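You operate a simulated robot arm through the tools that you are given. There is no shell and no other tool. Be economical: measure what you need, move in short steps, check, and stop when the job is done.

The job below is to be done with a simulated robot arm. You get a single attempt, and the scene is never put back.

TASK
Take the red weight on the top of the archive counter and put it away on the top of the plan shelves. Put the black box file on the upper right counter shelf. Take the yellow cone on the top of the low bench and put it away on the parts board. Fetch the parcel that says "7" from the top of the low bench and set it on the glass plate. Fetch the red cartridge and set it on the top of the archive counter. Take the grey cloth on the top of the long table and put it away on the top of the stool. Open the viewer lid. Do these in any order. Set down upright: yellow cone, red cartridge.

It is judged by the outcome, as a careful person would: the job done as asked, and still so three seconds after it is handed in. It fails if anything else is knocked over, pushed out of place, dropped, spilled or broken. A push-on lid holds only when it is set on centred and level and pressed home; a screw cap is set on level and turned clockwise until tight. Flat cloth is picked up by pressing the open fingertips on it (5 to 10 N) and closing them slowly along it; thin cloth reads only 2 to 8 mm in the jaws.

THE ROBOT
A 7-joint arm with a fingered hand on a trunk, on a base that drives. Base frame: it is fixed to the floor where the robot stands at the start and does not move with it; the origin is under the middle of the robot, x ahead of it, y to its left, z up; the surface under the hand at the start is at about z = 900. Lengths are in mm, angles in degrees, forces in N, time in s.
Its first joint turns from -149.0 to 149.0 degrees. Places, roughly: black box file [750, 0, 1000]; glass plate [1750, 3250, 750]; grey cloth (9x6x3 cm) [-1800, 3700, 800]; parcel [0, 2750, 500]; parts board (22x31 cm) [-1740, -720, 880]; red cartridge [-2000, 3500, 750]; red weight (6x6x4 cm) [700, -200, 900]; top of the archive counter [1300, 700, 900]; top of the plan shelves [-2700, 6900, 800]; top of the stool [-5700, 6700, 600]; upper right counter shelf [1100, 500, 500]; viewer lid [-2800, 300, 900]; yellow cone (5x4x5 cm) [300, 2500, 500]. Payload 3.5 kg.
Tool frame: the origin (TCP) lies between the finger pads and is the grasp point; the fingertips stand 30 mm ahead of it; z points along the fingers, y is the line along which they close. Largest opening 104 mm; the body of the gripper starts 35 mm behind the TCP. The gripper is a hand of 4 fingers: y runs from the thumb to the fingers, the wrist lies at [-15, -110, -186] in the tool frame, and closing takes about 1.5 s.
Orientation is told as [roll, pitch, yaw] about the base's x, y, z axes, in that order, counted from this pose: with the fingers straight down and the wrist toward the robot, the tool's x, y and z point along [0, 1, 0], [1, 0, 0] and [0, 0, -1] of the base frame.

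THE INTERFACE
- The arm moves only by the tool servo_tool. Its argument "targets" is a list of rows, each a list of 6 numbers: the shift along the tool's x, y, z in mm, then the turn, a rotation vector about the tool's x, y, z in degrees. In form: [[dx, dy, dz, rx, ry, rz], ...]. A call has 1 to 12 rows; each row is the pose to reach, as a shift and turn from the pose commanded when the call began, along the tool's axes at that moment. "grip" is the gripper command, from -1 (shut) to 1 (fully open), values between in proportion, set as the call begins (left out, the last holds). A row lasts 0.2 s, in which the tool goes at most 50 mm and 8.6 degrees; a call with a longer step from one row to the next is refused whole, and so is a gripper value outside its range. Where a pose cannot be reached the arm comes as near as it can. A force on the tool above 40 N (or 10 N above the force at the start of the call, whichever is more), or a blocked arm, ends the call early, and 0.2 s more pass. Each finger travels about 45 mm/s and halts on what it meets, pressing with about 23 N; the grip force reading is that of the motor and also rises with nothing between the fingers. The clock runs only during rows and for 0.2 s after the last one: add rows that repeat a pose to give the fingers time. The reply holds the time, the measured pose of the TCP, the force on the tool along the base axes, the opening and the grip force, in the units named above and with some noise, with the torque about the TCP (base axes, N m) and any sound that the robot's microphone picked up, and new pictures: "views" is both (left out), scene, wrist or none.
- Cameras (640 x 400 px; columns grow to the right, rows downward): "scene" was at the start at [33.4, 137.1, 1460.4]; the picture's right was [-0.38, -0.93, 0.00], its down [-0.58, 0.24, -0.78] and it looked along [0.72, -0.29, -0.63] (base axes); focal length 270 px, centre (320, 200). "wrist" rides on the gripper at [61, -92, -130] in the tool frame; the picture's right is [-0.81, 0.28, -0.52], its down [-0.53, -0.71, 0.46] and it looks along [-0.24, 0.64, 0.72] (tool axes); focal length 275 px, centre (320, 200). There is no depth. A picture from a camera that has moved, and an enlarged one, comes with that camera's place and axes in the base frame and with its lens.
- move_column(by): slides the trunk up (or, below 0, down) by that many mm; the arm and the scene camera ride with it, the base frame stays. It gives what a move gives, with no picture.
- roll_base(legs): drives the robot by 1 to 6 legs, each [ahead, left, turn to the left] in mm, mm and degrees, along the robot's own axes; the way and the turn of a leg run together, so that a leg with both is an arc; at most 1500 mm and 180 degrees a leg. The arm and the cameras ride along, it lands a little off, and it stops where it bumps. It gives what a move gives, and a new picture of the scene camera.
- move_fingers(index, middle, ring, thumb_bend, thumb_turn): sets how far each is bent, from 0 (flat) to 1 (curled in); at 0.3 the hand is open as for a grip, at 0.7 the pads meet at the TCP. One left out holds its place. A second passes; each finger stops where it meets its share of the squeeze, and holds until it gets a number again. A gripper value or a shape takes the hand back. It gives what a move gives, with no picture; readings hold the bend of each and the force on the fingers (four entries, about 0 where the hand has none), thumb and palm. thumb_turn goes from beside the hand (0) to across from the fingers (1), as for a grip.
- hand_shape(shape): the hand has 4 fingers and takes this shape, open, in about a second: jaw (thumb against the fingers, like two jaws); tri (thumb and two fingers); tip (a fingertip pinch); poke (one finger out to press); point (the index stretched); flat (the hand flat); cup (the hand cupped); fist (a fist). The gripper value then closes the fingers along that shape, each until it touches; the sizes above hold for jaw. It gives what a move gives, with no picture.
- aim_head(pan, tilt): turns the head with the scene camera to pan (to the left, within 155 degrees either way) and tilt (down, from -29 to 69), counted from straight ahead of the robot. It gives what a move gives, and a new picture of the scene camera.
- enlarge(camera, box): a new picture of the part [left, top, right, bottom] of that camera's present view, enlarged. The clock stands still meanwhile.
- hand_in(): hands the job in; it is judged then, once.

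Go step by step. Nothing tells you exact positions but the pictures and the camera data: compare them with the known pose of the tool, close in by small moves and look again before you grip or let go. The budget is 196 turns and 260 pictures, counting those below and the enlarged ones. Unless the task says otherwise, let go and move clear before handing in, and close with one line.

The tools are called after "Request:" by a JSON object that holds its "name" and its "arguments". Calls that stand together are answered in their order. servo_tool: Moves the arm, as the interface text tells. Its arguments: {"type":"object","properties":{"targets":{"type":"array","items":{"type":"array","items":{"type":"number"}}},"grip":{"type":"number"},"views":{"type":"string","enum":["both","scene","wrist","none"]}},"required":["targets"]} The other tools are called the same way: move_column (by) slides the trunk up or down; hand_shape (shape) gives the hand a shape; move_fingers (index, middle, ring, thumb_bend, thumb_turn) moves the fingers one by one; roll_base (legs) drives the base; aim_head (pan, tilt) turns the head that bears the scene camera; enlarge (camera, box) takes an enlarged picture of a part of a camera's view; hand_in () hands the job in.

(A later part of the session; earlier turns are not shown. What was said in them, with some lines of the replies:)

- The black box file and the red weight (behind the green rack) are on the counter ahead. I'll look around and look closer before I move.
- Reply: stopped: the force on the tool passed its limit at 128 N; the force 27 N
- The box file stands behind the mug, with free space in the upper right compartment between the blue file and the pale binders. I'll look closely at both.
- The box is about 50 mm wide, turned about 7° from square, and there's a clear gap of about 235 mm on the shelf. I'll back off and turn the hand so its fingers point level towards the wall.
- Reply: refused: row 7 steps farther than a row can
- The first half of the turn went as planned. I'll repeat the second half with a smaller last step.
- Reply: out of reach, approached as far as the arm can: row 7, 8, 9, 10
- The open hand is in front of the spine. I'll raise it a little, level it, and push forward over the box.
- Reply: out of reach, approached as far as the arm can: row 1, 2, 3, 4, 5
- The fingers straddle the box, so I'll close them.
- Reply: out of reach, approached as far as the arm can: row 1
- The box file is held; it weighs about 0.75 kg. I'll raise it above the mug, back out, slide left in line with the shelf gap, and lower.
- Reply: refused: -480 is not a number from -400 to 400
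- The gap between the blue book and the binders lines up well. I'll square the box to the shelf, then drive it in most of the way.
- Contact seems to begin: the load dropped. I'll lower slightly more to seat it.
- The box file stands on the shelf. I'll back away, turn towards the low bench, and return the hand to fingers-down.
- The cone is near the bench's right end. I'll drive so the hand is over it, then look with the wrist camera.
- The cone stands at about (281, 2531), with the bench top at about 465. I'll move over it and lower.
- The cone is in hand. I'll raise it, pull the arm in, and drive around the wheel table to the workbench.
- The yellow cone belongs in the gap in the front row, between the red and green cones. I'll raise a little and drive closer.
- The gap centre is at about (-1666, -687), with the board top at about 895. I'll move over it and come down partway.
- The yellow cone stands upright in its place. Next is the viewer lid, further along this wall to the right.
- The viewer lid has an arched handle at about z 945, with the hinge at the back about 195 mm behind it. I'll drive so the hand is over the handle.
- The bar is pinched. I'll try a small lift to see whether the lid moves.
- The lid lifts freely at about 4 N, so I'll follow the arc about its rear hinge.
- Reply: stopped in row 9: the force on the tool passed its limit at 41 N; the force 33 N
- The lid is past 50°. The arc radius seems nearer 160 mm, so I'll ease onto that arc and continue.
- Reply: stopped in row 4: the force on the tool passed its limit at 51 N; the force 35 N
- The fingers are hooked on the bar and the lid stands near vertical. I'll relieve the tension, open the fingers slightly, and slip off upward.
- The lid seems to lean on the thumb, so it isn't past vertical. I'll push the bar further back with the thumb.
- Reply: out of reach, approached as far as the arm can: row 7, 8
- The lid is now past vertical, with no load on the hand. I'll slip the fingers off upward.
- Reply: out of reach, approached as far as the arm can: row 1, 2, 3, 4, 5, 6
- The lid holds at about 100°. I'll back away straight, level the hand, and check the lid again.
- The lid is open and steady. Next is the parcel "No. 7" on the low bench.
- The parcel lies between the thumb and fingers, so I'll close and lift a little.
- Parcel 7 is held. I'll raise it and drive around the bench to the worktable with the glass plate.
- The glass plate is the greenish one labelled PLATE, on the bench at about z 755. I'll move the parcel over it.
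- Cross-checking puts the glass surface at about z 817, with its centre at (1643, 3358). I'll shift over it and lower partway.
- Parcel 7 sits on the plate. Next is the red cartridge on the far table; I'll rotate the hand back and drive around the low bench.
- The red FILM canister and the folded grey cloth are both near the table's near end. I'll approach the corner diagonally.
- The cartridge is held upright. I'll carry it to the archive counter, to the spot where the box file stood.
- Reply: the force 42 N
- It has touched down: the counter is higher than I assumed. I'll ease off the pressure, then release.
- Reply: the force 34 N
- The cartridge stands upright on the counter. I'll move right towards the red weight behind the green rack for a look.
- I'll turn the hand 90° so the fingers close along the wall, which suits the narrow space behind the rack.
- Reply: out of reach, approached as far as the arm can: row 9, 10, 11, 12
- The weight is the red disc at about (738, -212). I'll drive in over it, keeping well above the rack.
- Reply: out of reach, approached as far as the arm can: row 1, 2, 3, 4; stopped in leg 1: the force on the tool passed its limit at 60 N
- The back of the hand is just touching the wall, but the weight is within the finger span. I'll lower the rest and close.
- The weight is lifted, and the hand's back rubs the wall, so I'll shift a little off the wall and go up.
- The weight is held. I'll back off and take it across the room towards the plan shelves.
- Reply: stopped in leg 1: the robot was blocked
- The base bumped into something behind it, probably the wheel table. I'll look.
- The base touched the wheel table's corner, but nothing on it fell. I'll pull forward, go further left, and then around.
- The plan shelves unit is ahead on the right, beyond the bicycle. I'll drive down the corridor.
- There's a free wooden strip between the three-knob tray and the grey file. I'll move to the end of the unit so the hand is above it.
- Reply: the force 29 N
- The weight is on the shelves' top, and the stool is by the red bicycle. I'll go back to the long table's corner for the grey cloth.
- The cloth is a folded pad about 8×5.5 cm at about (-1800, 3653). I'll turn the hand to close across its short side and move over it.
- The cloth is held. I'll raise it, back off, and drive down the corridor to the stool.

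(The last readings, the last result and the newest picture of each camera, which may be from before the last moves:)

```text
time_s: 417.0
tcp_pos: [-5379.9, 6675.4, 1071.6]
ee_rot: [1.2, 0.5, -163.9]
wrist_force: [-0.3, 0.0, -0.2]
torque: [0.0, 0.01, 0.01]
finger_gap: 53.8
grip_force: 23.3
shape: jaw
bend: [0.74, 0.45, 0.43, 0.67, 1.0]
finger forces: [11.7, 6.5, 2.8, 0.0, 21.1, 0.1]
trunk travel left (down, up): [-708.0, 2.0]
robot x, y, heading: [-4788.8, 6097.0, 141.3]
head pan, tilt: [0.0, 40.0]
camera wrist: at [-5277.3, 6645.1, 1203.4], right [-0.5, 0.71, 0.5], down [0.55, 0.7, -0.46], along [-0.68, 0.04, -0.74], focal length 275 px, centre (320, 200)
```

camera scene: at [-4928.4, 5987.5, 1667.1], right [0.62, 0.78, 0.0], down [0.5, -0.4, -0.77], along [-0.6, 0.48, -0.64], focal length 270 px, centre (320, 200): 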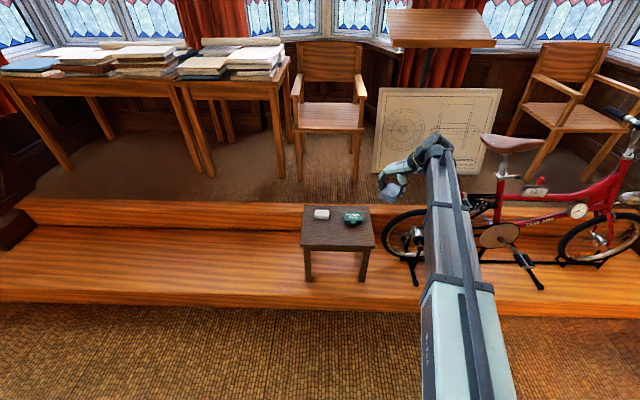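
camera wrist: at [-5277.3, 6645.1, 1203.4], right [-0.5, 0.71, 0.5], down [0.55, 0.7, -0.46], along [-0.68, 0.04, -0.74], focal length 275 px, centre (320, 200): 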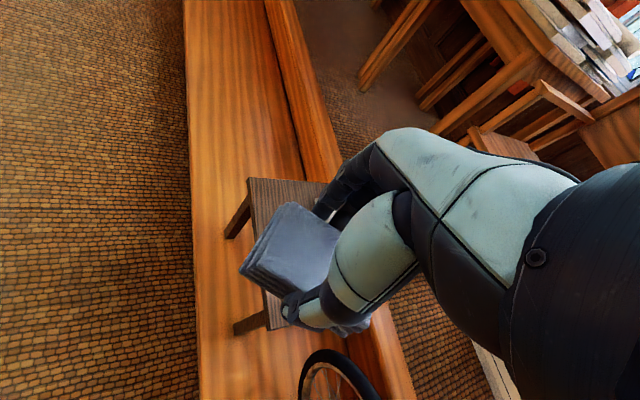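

The stool top is at about z 590, with a white and a green item at the back and its front half free. I'll move the cloth above the front half and lower.

Request:
{"name": "roll_base", "arguments": {"legs": [[0, 165, 0], [200, 0, 0]]}}

Request:
{"name": "move_column", "arguments": {"by": -330}}

Request:
{"name": "servo_tool", "arguments": {"targets": [[0, 0, 0, 0, 0, 0]]}}

Request:
{"name": "enlarge", "arguments": {"camera": "scene", "box": [280, 100, 480, 280]}}

```text
time_s: 419.7
tcp_pos: [-5641.1, 6674.1, 1071.8]
ee_rot: [1.2, 0.5, -163.7]
wrist_force: [-0.3, 0.3, -1.7]
torque: [-0.03, -0.03, 0.01]
finger_gap: 54.0
grip_force: 23.1
shape: jaw
bend: [0.74, 0.45, 0.43, 0.67, 1.0]
finger forces: [11.7, 6.4, 3.0, 0.1, 20.9, 0.0]
trunk travel left (down, up): [-708.0, 2.0]
robot x, y, heading: [-5044.7, 6095.4, 141.8]
head pan, tilt: [0.0, 40.0]
camera scene: at [-5187.4, 5985.9, 1667.0], right [0.62, 0.78, 0.0], down [0.51, -0.4, -0.77], along [-0.6, 0.47, -0.64], focal length 270 px, centre (320, 200)
```

scene: 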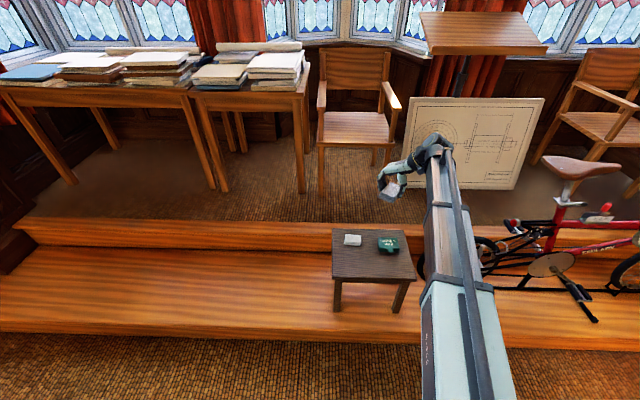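

```text
time_s: 422.9
tcp_pos: [-5639.3, 6673.3, 742.2]
ee_rot: [1.2, 0.5, -163.8]
wrist_force: [0.1, -0.4, 0.3]
torque: [0.04, 0.01, 0.0]
finger_gap: 53.7
grip_force: 23.2
shape: jaw
bend: [0.74, 0.45, 0.43, 0.67, 1.0]
finger forces: [11.6, 6.5, 2.8, 0.2, 21.0, 0.0]
trunk travel left (down, up): [-378.0, 332.0]
robot x, y, heading: [-5051.4, 6090.4, 141.6]
head pan, tilt: [0.0, 40.0]
```

```text
time_s: 423.3
tcp_pos: [-5639.0, 6673.3, 740.3]
ee_rot: [1.2, 0.7, -163.8]
wrist_force: [-0.2, 0.0, 0.4]
torque: [0.01, -0.01, -0.02]
finger_gap: 54.0
grip_force: 23.5
shape: jaw
bend: [0.74, 0.45, 0.43, 0.67, 1.0]
finger forces: [11.8, 6.5, 2.8, 0.1, 20.9, 0.1]
trunk travel left (down, up): [-378.0, 332.0]
robot x, y, heading: [-5048.9, 6092.6, 141.7]
head pan, tilt: [0.0, 40.0]
camera scene: at [-5186.2, 5985.0, 1337.0], right [0.62, 0.78, 0.0], down [0.5, -0.4, -0.77], along [-0.6, 0.47, -0.64], focal length 270 px, centre (320, 200)
camera wrist: at [-5536.8, 6641.8, 873.3], right [-0.5, 0.71, 0.5], down [0.54, 0.7, -0.46], along [-0.68, 0.04, -0.74], focal length 275 px, centre (320, 200)
```

scene: 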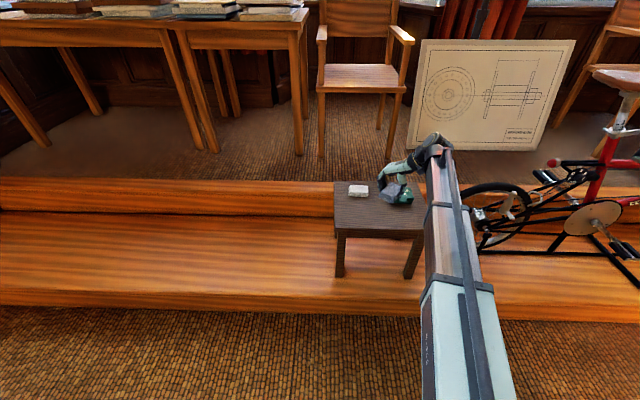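
wrist: 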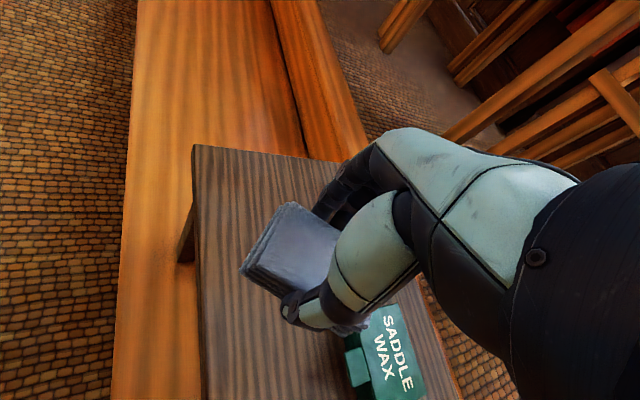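

```text
2.22 times, centred on (380, 190) of scene
camera zoom: at [-5186.2, 5985.0, 1337.0], right [0.62, 0.78, 0.0], down [0.5, -0.4, -0.77], along [-0.6, 0.47, -0.64], focal length 601 px, centre (187, 222)
```

zoom: 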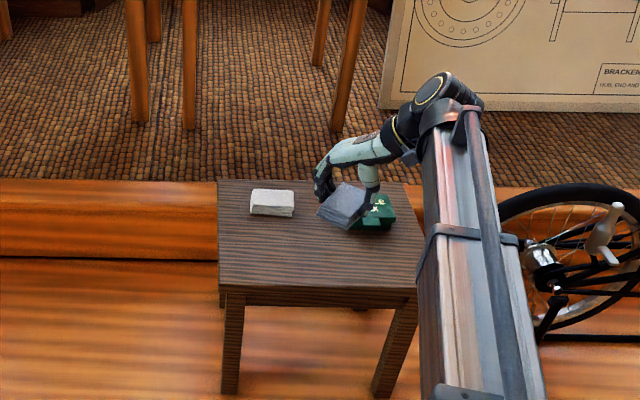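

Request:
{"name": "servo_tool", "arguments": {"targets": [[-16, 11, 10, 0, 0, 0], [-33, 23, 30, 0, 0, 0], [-33, 23, 60, 0, 0, 0], [-33, 23, 85, 0, 0, 0], [-33, 23, 95, 0, 0, 0], [-33, 23, 95, 0, 0, 0]], "views": "wrist"}}

Request:
{"name": "enlarge", "arguments": {"camera": "scene", "box": [300, 140, 460, 260]}}

```text
time_s: 424.7
tcp_pos: [-5669.5, 6696.7, 644.4]
ee_rot: [1.3, 0.6, -163.8]
wrist_force: [0.6, 0.3, -0.6]
torque: [0.01, 0.03, 0.02]
finger_gap: 53.8
grip_force: 23.9
shape: jaw
bend: [0.74, 0.45, 0.43, 0.67, 1.0]
finger forces: [11.7, 6.4, 2.9, 0.1, 20.8, 0.0]
trunk travel left (down, up): [-378.0, 332.0]
robot x, y, heading: [-5048.9, 6094.1, 141.8]
head pan, tilt: [0.0, 40.0]
camera wrist: at [-5566.6, 6665.1, 776.5], right [-0.5, 0.71, 0.5], down [0.54, 0.7, -0.46], along [-0.68, 0.04, -0.74], focal length 275 px, centre (320, 200)
```

wrist: 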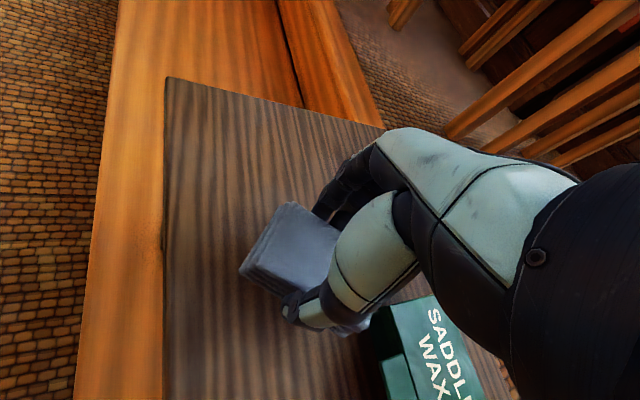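

```text
3.33 times, centred on (380, 200) of scene
camera zoom: at [-5186.2, 5985.0, 1337.0], right [0.62, 0.78, 0.0], down [0.5, -0.4, -0.77], along [-0.6, 0.47, -0.64], focal length 902 px, centre (120, 200)
```

zoom: 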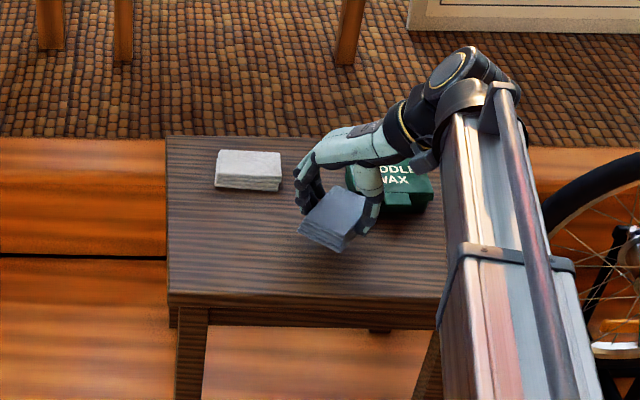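

Request:
{"name": "servo_tool", "arguments": {"targets": [[4, 0, 8, 0, 0, 0], [4, 0, 14, 0, 0, 0], [4, 0, 18, 0, 0, 0], [4, 0, 21, 0, 0, 0], [4, 0, 24, 0, 0, 0]], "views": "wrist"}}

```text
time_s: 425.9
tcp_pos: [-5666.8, 6693.3, 620.6]
ee_rot: [1.2, 0.6, -163.9]
wrist_force: [-0.1, 0.1, -0.5]
torque: [0.0, 0.03, -0.03]
finger_gap: 53.9
grip_force: 22.8
shape: jaw
bend: [0.74, 0.45, 0.43, 0.67, 1.0]
finger forces: [11.7, 6.4, 2.8, 0.0, 20.9, 0.0]
trunk travel left (down, up): [-378.0, 332.0]
robot x, y, heading: [-5048.9, 6093.0, 141.6]
head pan, tilt: [0.0, 40.0]
camera wrist: at [-5565.0, 6661.8, 753.5], right [-0.5, 0.71, 0.5], down [0.54, 0.7, -0.46], along [-0.68, 0.04, -0.74], focal length 275 px, centre (320, 200)
```

wrist: 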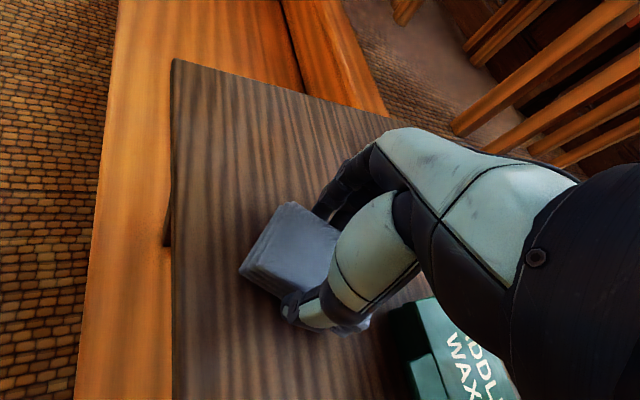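

No contact yet, so I'll continue down in small steps.

Request:
{"name": "servo_tool", "arguments": {"targets": [[0, 0, 4, 0, 0, 0], [0, 0, 8, 0, 0, 0], [0, 0, 12, 0, 0, 0], [0, 0, 16, 0, 0, 0], [0, 0, 20, 0, 0, 0]], "views": "wrist"}}

Request:
{"name": "enlarge", "arguments": {"camera": "scene", "box": [300, 140, 460, 260]}}

```text
time_s: 427.1
tcp_pos: [-5666.3, 6692.8, 607.8]
ee_rot: [0.8, 0.3, -163.9]
wrist_force: [-2.7, 3.8, 36.1]
torque: [0.13, 0.04, -0.01]
finger_gap: 54.6
grip_force: 23.0
shape: jaw
bend: [0.74, 0.45, 0.43, 0.67, 1.0]
finger forces: [14.3, 8.5, 3.9, 0.0, 24.6, 0.0]
trunk travel left (down, up): [-378.0, 332.0]
robot x, y, heading: [-5051.2, 6094.7, 141.8]
head pan, tilt: [0.0, 40.0]
camera wrist: at [-5564.0, 6660.0, 738.5], right [-0.49, 0.71, 0.5], down [0.54, 0.7, -0.46], along [-0.68, 0.05, -0.73], focal length 275 px, centre (320, 200)
```

wrist: 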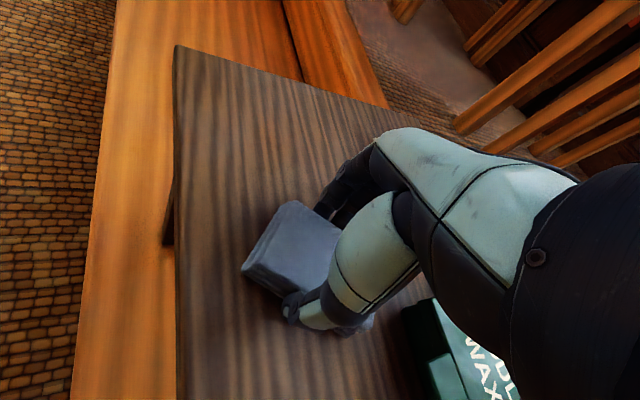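

```text
3.33 times, centred on (380, 200) of scene
camera zoom: at [-5183.8, 5982.7, 1337.7], right [0.62, 0.78, 0.0], down [0.5, -0.4, -0.77], along [-0.6, 0.48, -0.64], focal length 902 px, centre (120, 200)
```

zoom: 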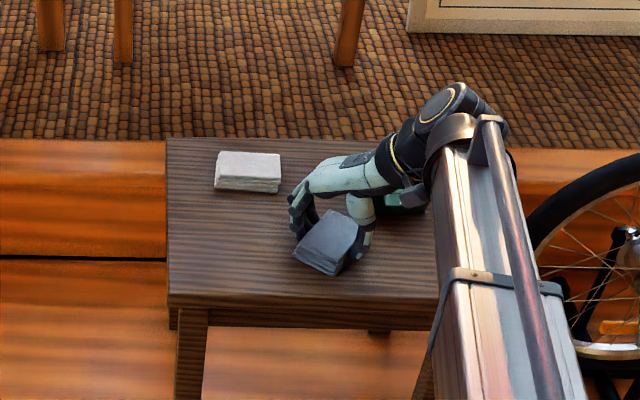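

Contact. I'll relieve the pressure, release, and lift.

Request:
{"name": "servo_tool", "arguments": {"targets": [[0, 0, -4, 0, 0, 0], [0, 0, -7, 0, 0, 0], [0, 0, -7, 0, 0, 0]], "views": "none"}}

Request:
{"name": "servo_tool", "arguments": {"targets": [[0, 0, 0, 0, 0, 0], [0, 0, 0, 0, 0, 0], [0, 0, 0, 0, 0, 0], [0, 0, 0, 0, 0, 0], [0, 0, 0, 0, 0, 0], [0, 0, 0, 0, 0, 0]], "grip": 0.8, "views": "wrist"}}

Request:
{"name": "servo_tool", "arguments": {"targets": [[0, 0, -20, 0, 0, 0], [0, 0, -60, 0, 0, 0], [0, 0, -110, 0, 0, 0], [0, 0, -160, 0, 0, 0], [0, 0, -200, 0, 0, 0]], "views": "wrist"}}

Request:
{"name": "enlarge", "arguments": {"camera": "scene", "box": [300, 140, 460, 260]}}

```text
time_s: 427.9
tcp_pos: [-5666.8, 6691.3, 608.5]
ee_rot: [1.2, 0.6, -163.9]
wrist_force: [-4.5, 4.3, 11.6]
torque: [0.09, 0.18, -0.06]
finger_gap: 54.7
grip_force: 23.3
shape: jaw
bend: [0.74, 0.45, 0.43, 0.67, 1.0]
finger forces: [14.3, 7.8, 3.5, 0.0, 21.7, 0.0]
trunk travel left (down, up): [-378.0, 332.0]
robot x, y, heading: [-5045.6, 6091.9, 141.7]
head pan, tilt: [0.0, 40.0]
```

```text
time_s: 429.3
tcp_pos: [-5667.2, 6692.3, 609.3]
ee_rot: [1.2, 0.7, -163.8]
wrist_force: [0.5, 0.1, 0.1]
torque: [-0.07, -0.01, -0.01]
finger_gap: 93.5
grip_force: 0.1
shape: jaw
bend: [0.29, 0.32, 0.3, 0.35, 0.98]
finger forces: [0.0, 0.0, 0.0, 0.1, 0.0, 0.0]
trunk travel left (down, up): [-378.0, 332.0]
robot x, y, heading: [-5048.9, 6095.5, 141.8]
head pan, tilt: [0.0, 40.0]
camera wrist: at [-5564.8, 6660.6, 740.6], right [-0.5, 0.71, 0.5], down [0.54, 0.7, -0.46], along [-0.68, 0.04, -0.74], focal length 275 px, centre (320, 200)
```

wrist: 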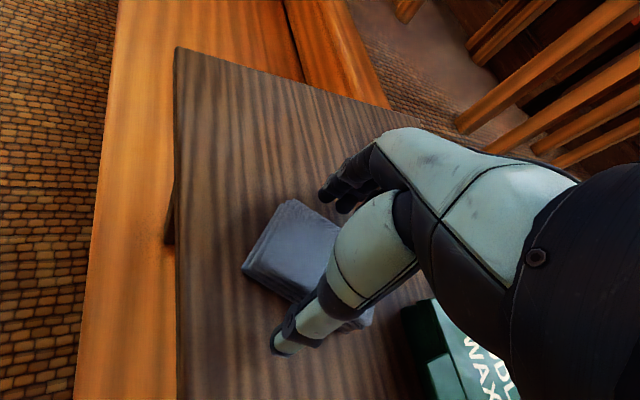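

```text
time_s: 430.5
tcp_pos: [-5667.7, 6694.5, 809.7]
ee_rot: [1.2, 0.6, -163.7]
wrist_force: [-0.1, 0.3, 0.2]
torque: [0.0, 0.0, 0.02]
finger_gap: 93.4
grip_force: 0.1
shape: jaw
bend: [0.29, 0.32, 0.3, 0.35, 0.98]
finger forces: [0.1, 0.0, 0.1, 0.1, 0.0, 0.0]
trunk travel left (down, up): [-378.0, 332.0]
robot x, y, heading: [-5047.1, 6094.4, 141.9]
head pan, tilt: [0.0, 40.0]
camera wrist: at [-5565.6, 6664.2, 941.1], right [-0.5, 0.71, 0.5], down [0.54, 0.7, -0.46], along [-0.68, 0.04, -0.74], focal length 275 px, centre (320, 200)
```

wrist: 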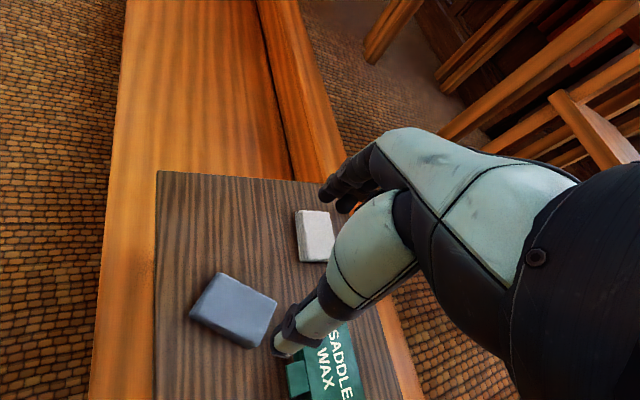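

```text
3.33 times, centred on (380, 200) of scene
camera zoom: at [-5186.2, 5985.0, 1337.0], right [0.62, 0.78, 0.0], down [0.5, -0.4, -0.77], along [-0.6, 0.47, -0.64], focal length 902 px, centre (120, 200)
```

zoom: 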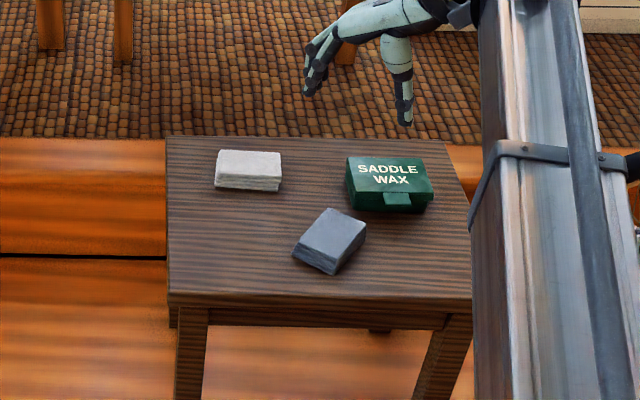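

The cloth rests on the stool. I'll back away clear and then hand in.

Request:
{"name": "roll_base", "arguments": {"legs": [[-300, 0, 0]]}}

```text
time_s: 432.3
tcp_pos: [-5479.4, 6556.6, 809.8]
ee_rot: [1.2, 0.5, -164.3]
wrist_force: [-0.5, 0.8, -0.4]
torque: [0.01, 0.01, 0.0]
finger_gap: 93.3
grip_force: 0.2
shape: jaw
bend: [0.29, 0.32, 0.3, 0.35, 0.98]
finger forces: [0.0, 0.1, 0.0, 0.0, 0.1, 0.0]
trunk travel left (down, up): [-378.0, 332.0]
robot x, y, heading: [-4867.7, 5953.5, 141.3]
head pan, tilt: [0.0, 40.0]
stopped in leg 1: the robot was blocked; the commanded pose is now the measured one
camera scene: at [-5003.4, 5842.8, 1337.1], right [0.63, 0.78, 0.0], down [0.5, -0.4, -0.77], along [-0.6, 0.48, -0.64], focal length 270 px, centre (320, 200)
```

scene: 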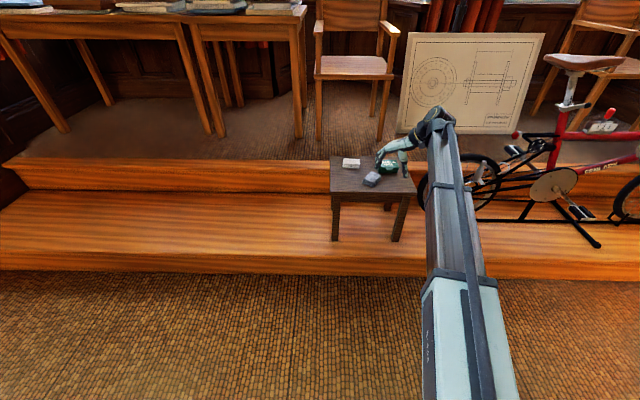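

I backed into the table's end, so I'll ease forward and check that nothing was disturbed.

Request:
{"name": "roll_base", "arguments": {"legs": [[60, 0, 0]]}}

Request:
{"name": "aim_head", "arguments": {"pan": 150, "tilt": 35}}

Request:
{"name": "aim_head", "arguments": {"pan": -150, "tilt": 30}}

```text
time_s: 433.2
tcp_pos: [-5526.8, 6594.2, 808.2]
ee_rot: [1.1, 0.5, -164.4]
wrist_force: [0.3, 0.0, 0.3]
torque: [-0.02, 0.03, 0.02]
finger_gap: 93.4
grip_force: 0.1
shape: jaw
bend: [0.29, 0.32, 0.3, 0.35, 0.98]
finger forces: [0.0, 0.0, 0.0, 0.0, 0.1, 0.1]
trunk travel left (down, up): [-378.0, 332.0]
robot x, y, heading: [-4913.1, 5990.3, 141.0]
head pan, tilt: [0.0, 40.0]
camera scene: at [-5050.2, 5880.3, 1337.0], right [0.63, 0.78, 0.0], down [0.5, -0.4, -0.77], along [-0.6, 0.48, -0.64], focal length 270 px, centre (320, 200)
```

scene: 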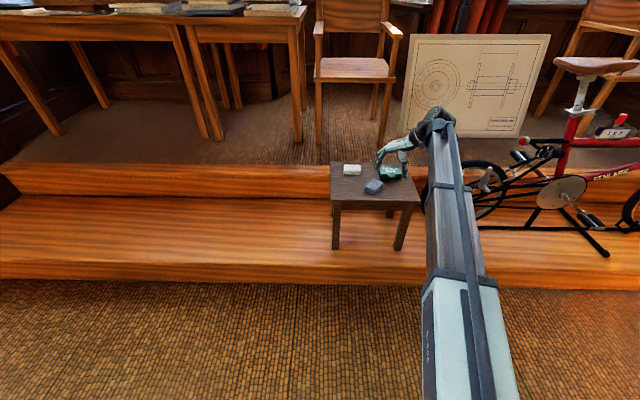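

```text
time_s: 435.6
tcp_pos: [-5526.7, 6594.9, 808.6]
ee_rot: [1.3, 0.6, -164.2]
wrist_force: [0.1, -0.1, 0.7]
torque: [0.02, 0.0, 0.02]
finger_gap: 93.2
grip_force: 0.1
shape: jaw
bend: [0.29, 0.32, 0.3, 0.35, 0.98]
finger forces: [0.0, 0.0, 0.1, 0.0, 0.1, 0.0]
trunk travel left (down, up): [-378.0, 332.0]
robot x, y, heading: [-4913.8, 5988.8, 141.1]
head pan, tilt: [150.0, 35.0]
camera scene: at [-4952.3, 5744.9, 1344.6], right [-0.93, -0.36, 0.0], down [-0.21, 0.54, -0.82], along [0.3, -0.76, -0.57], focal length 270 px, centre (320, 200)
```

scene: 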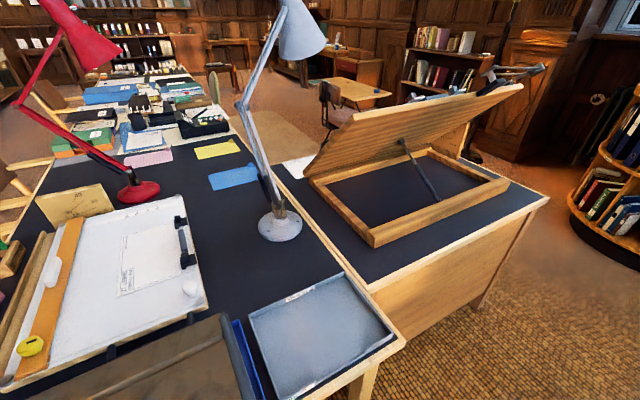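

```text
time_s: 439.7
tcp_pos: [-5525.4, 6593.6, 809.0]
ee_rot: [1.2, 0.6, -164.3]
wrist_force: [-0.1, 0.2, 0.2]
torque: [-0.02, -0.01, -0.02]
finger_gap: 93.6
grip_force: 0.1
shape: jaw
bend: [0.29, 0.32, 0.3, 0.35, 0.98]
finger forces: [0.0, 0.2, 0.1, 0.1, 0.0, 0.1]
trunk travel left (down, up): [-378.0, 332.0]
robot x, y, heading: [-4912.3, 5989.1, 141.2]
head pan, tilt: [-150.0, 30.0]
camera scene: at [-4894.7, 5813.2, 1352.4], right [-0.15, -0.99, 0.0], down [-0.49, 0.08, -0.87], along [0.86, -0.13, -0.5], focal length 270 px, centre (320, 200)
```

scene: 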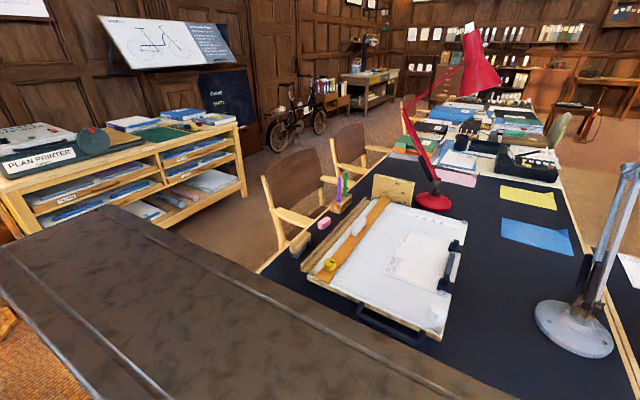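

Request:
{"name": "roll_base", "arguments": {"legs": [[190, 0, 0]]}}

Request:
{"name": "aim_head", "arguments": {"pan": -155, "tilt": 45}}

Request:
{"name": "aim_head", "arguments": {"pan": 155, "tilt": 40}}

```text
time_s: 441.3
tcp_pos: [-5675.9, 6715.6, 809.1]
ee_rot: [1.2, 0.6, -164.5]
wrist_force: [0.1, 0.2, 0.5]
torque: [-0.02, -0.02, -0.02]
finger_gap: 93.7
grip_force: 0.1
shape: jaw
bend: [0.29, 0.32, 0.3, 0.35, 0.98]
finger forces: [0.0, 0.0, 0.0, 0.0, 0.0, 0.0]
trunk travel left (down, up): [-378.0, 332.0]
robot x, y, heading: [-5060.1, 6110.9, 141.4]
head pan, tilt: [-150.0, 30.0]
camera scene: at [-5045.5, 5934.6, 1352.4], right [-0.15, -0.99, 0.0], down [-0.49, 0.08, -0.87], along [0.86, -0.13, -0.5], focal length 270 px, centre (320, 200)
```

scene: 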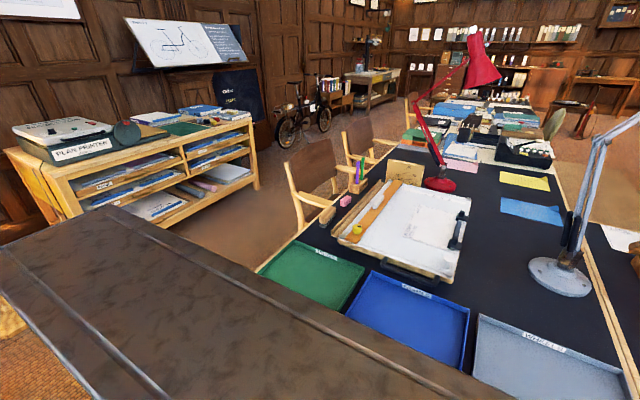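

```text
time_s: 442.0
tcp_pos: [-5674.9, 6716.4, 808.3]
ee_rot: [1.2, 0.6, -164.4]
wrist_force: [0.6, -0.1, 0.8]
torque: [0.03, 0.03, -0.01]
finger_gap: 93.6
grip_force: 0.1
shape: jaw
bend: [0.29, 0.32, 0.3, 0.35, 0.98]
finger forces: [0.1, 0.0, 0.0, 0.0, 0.1, 0.1]
trunk travel left (down, up): [-378.0, 332.0]
robot x, y, heading: [-5062.7, 6111.4, 141.1]
head pan, tilt: [-154.7, 45.0]
camera scene: at [-5055.8, 5929.5, 1329.8], right [-0.23, -0.97, 0.0], down [-0.69, 0.17, -0.71], along [0.69, -0.17, -0.71], focal length 270 px, centre (320, 200)
```

scene: 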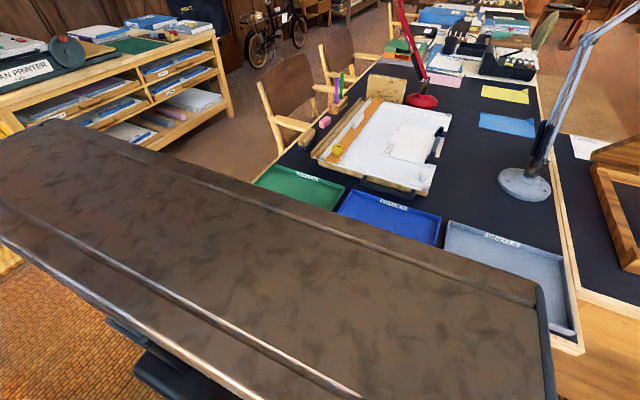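

```text
time_s: 446.2
tcp_pos: [-5675.8, 6716.9, 808.9]
ee_rot: [1.2, 0.6, -164.4]
wrist_force: [0.1, -0.1, -0.5]
torque: [0.03, 0.04, 0.03]
finger_gap: 93.6
grip_force: 0.0
shape: jaw
bend: [0.29, 0.32, 0.3, 0.35, 0.98]
finger forces: [0.0, 0.0, 0.0, 0.0, 0.0, 0.0]
trunk travel left (down, up): [-378.0, 332.0]
robot x, y, heading: [-5060.8, 6111.0, 141.2]
head pan, tilt: [154.7, 40.0]
camera scene: at [-5097.9, 5872.1, 1337.0], right [-0.9, -0.43, 0.0], down [-0.28, 0.58, -0.77], along [0.33, -0.69, -0.64], focal length 270 px, centre (320, 200)
```

scene: 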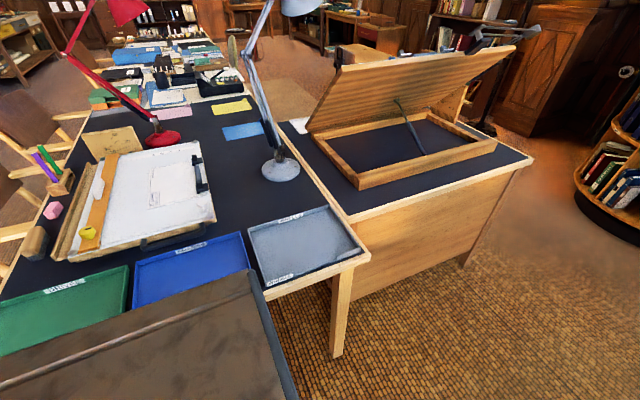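

All the trays and other objects are in place and the hand is empty and clear, so I'm handing in.

Request:
{"name": "hand_in", "arguments": {}}

```text
The job is handed in.
```

I did all seven parts and handed the job in, and my last looks showed nothing knocked over or moved; I brushed the wheel table and the long table's end while driving.
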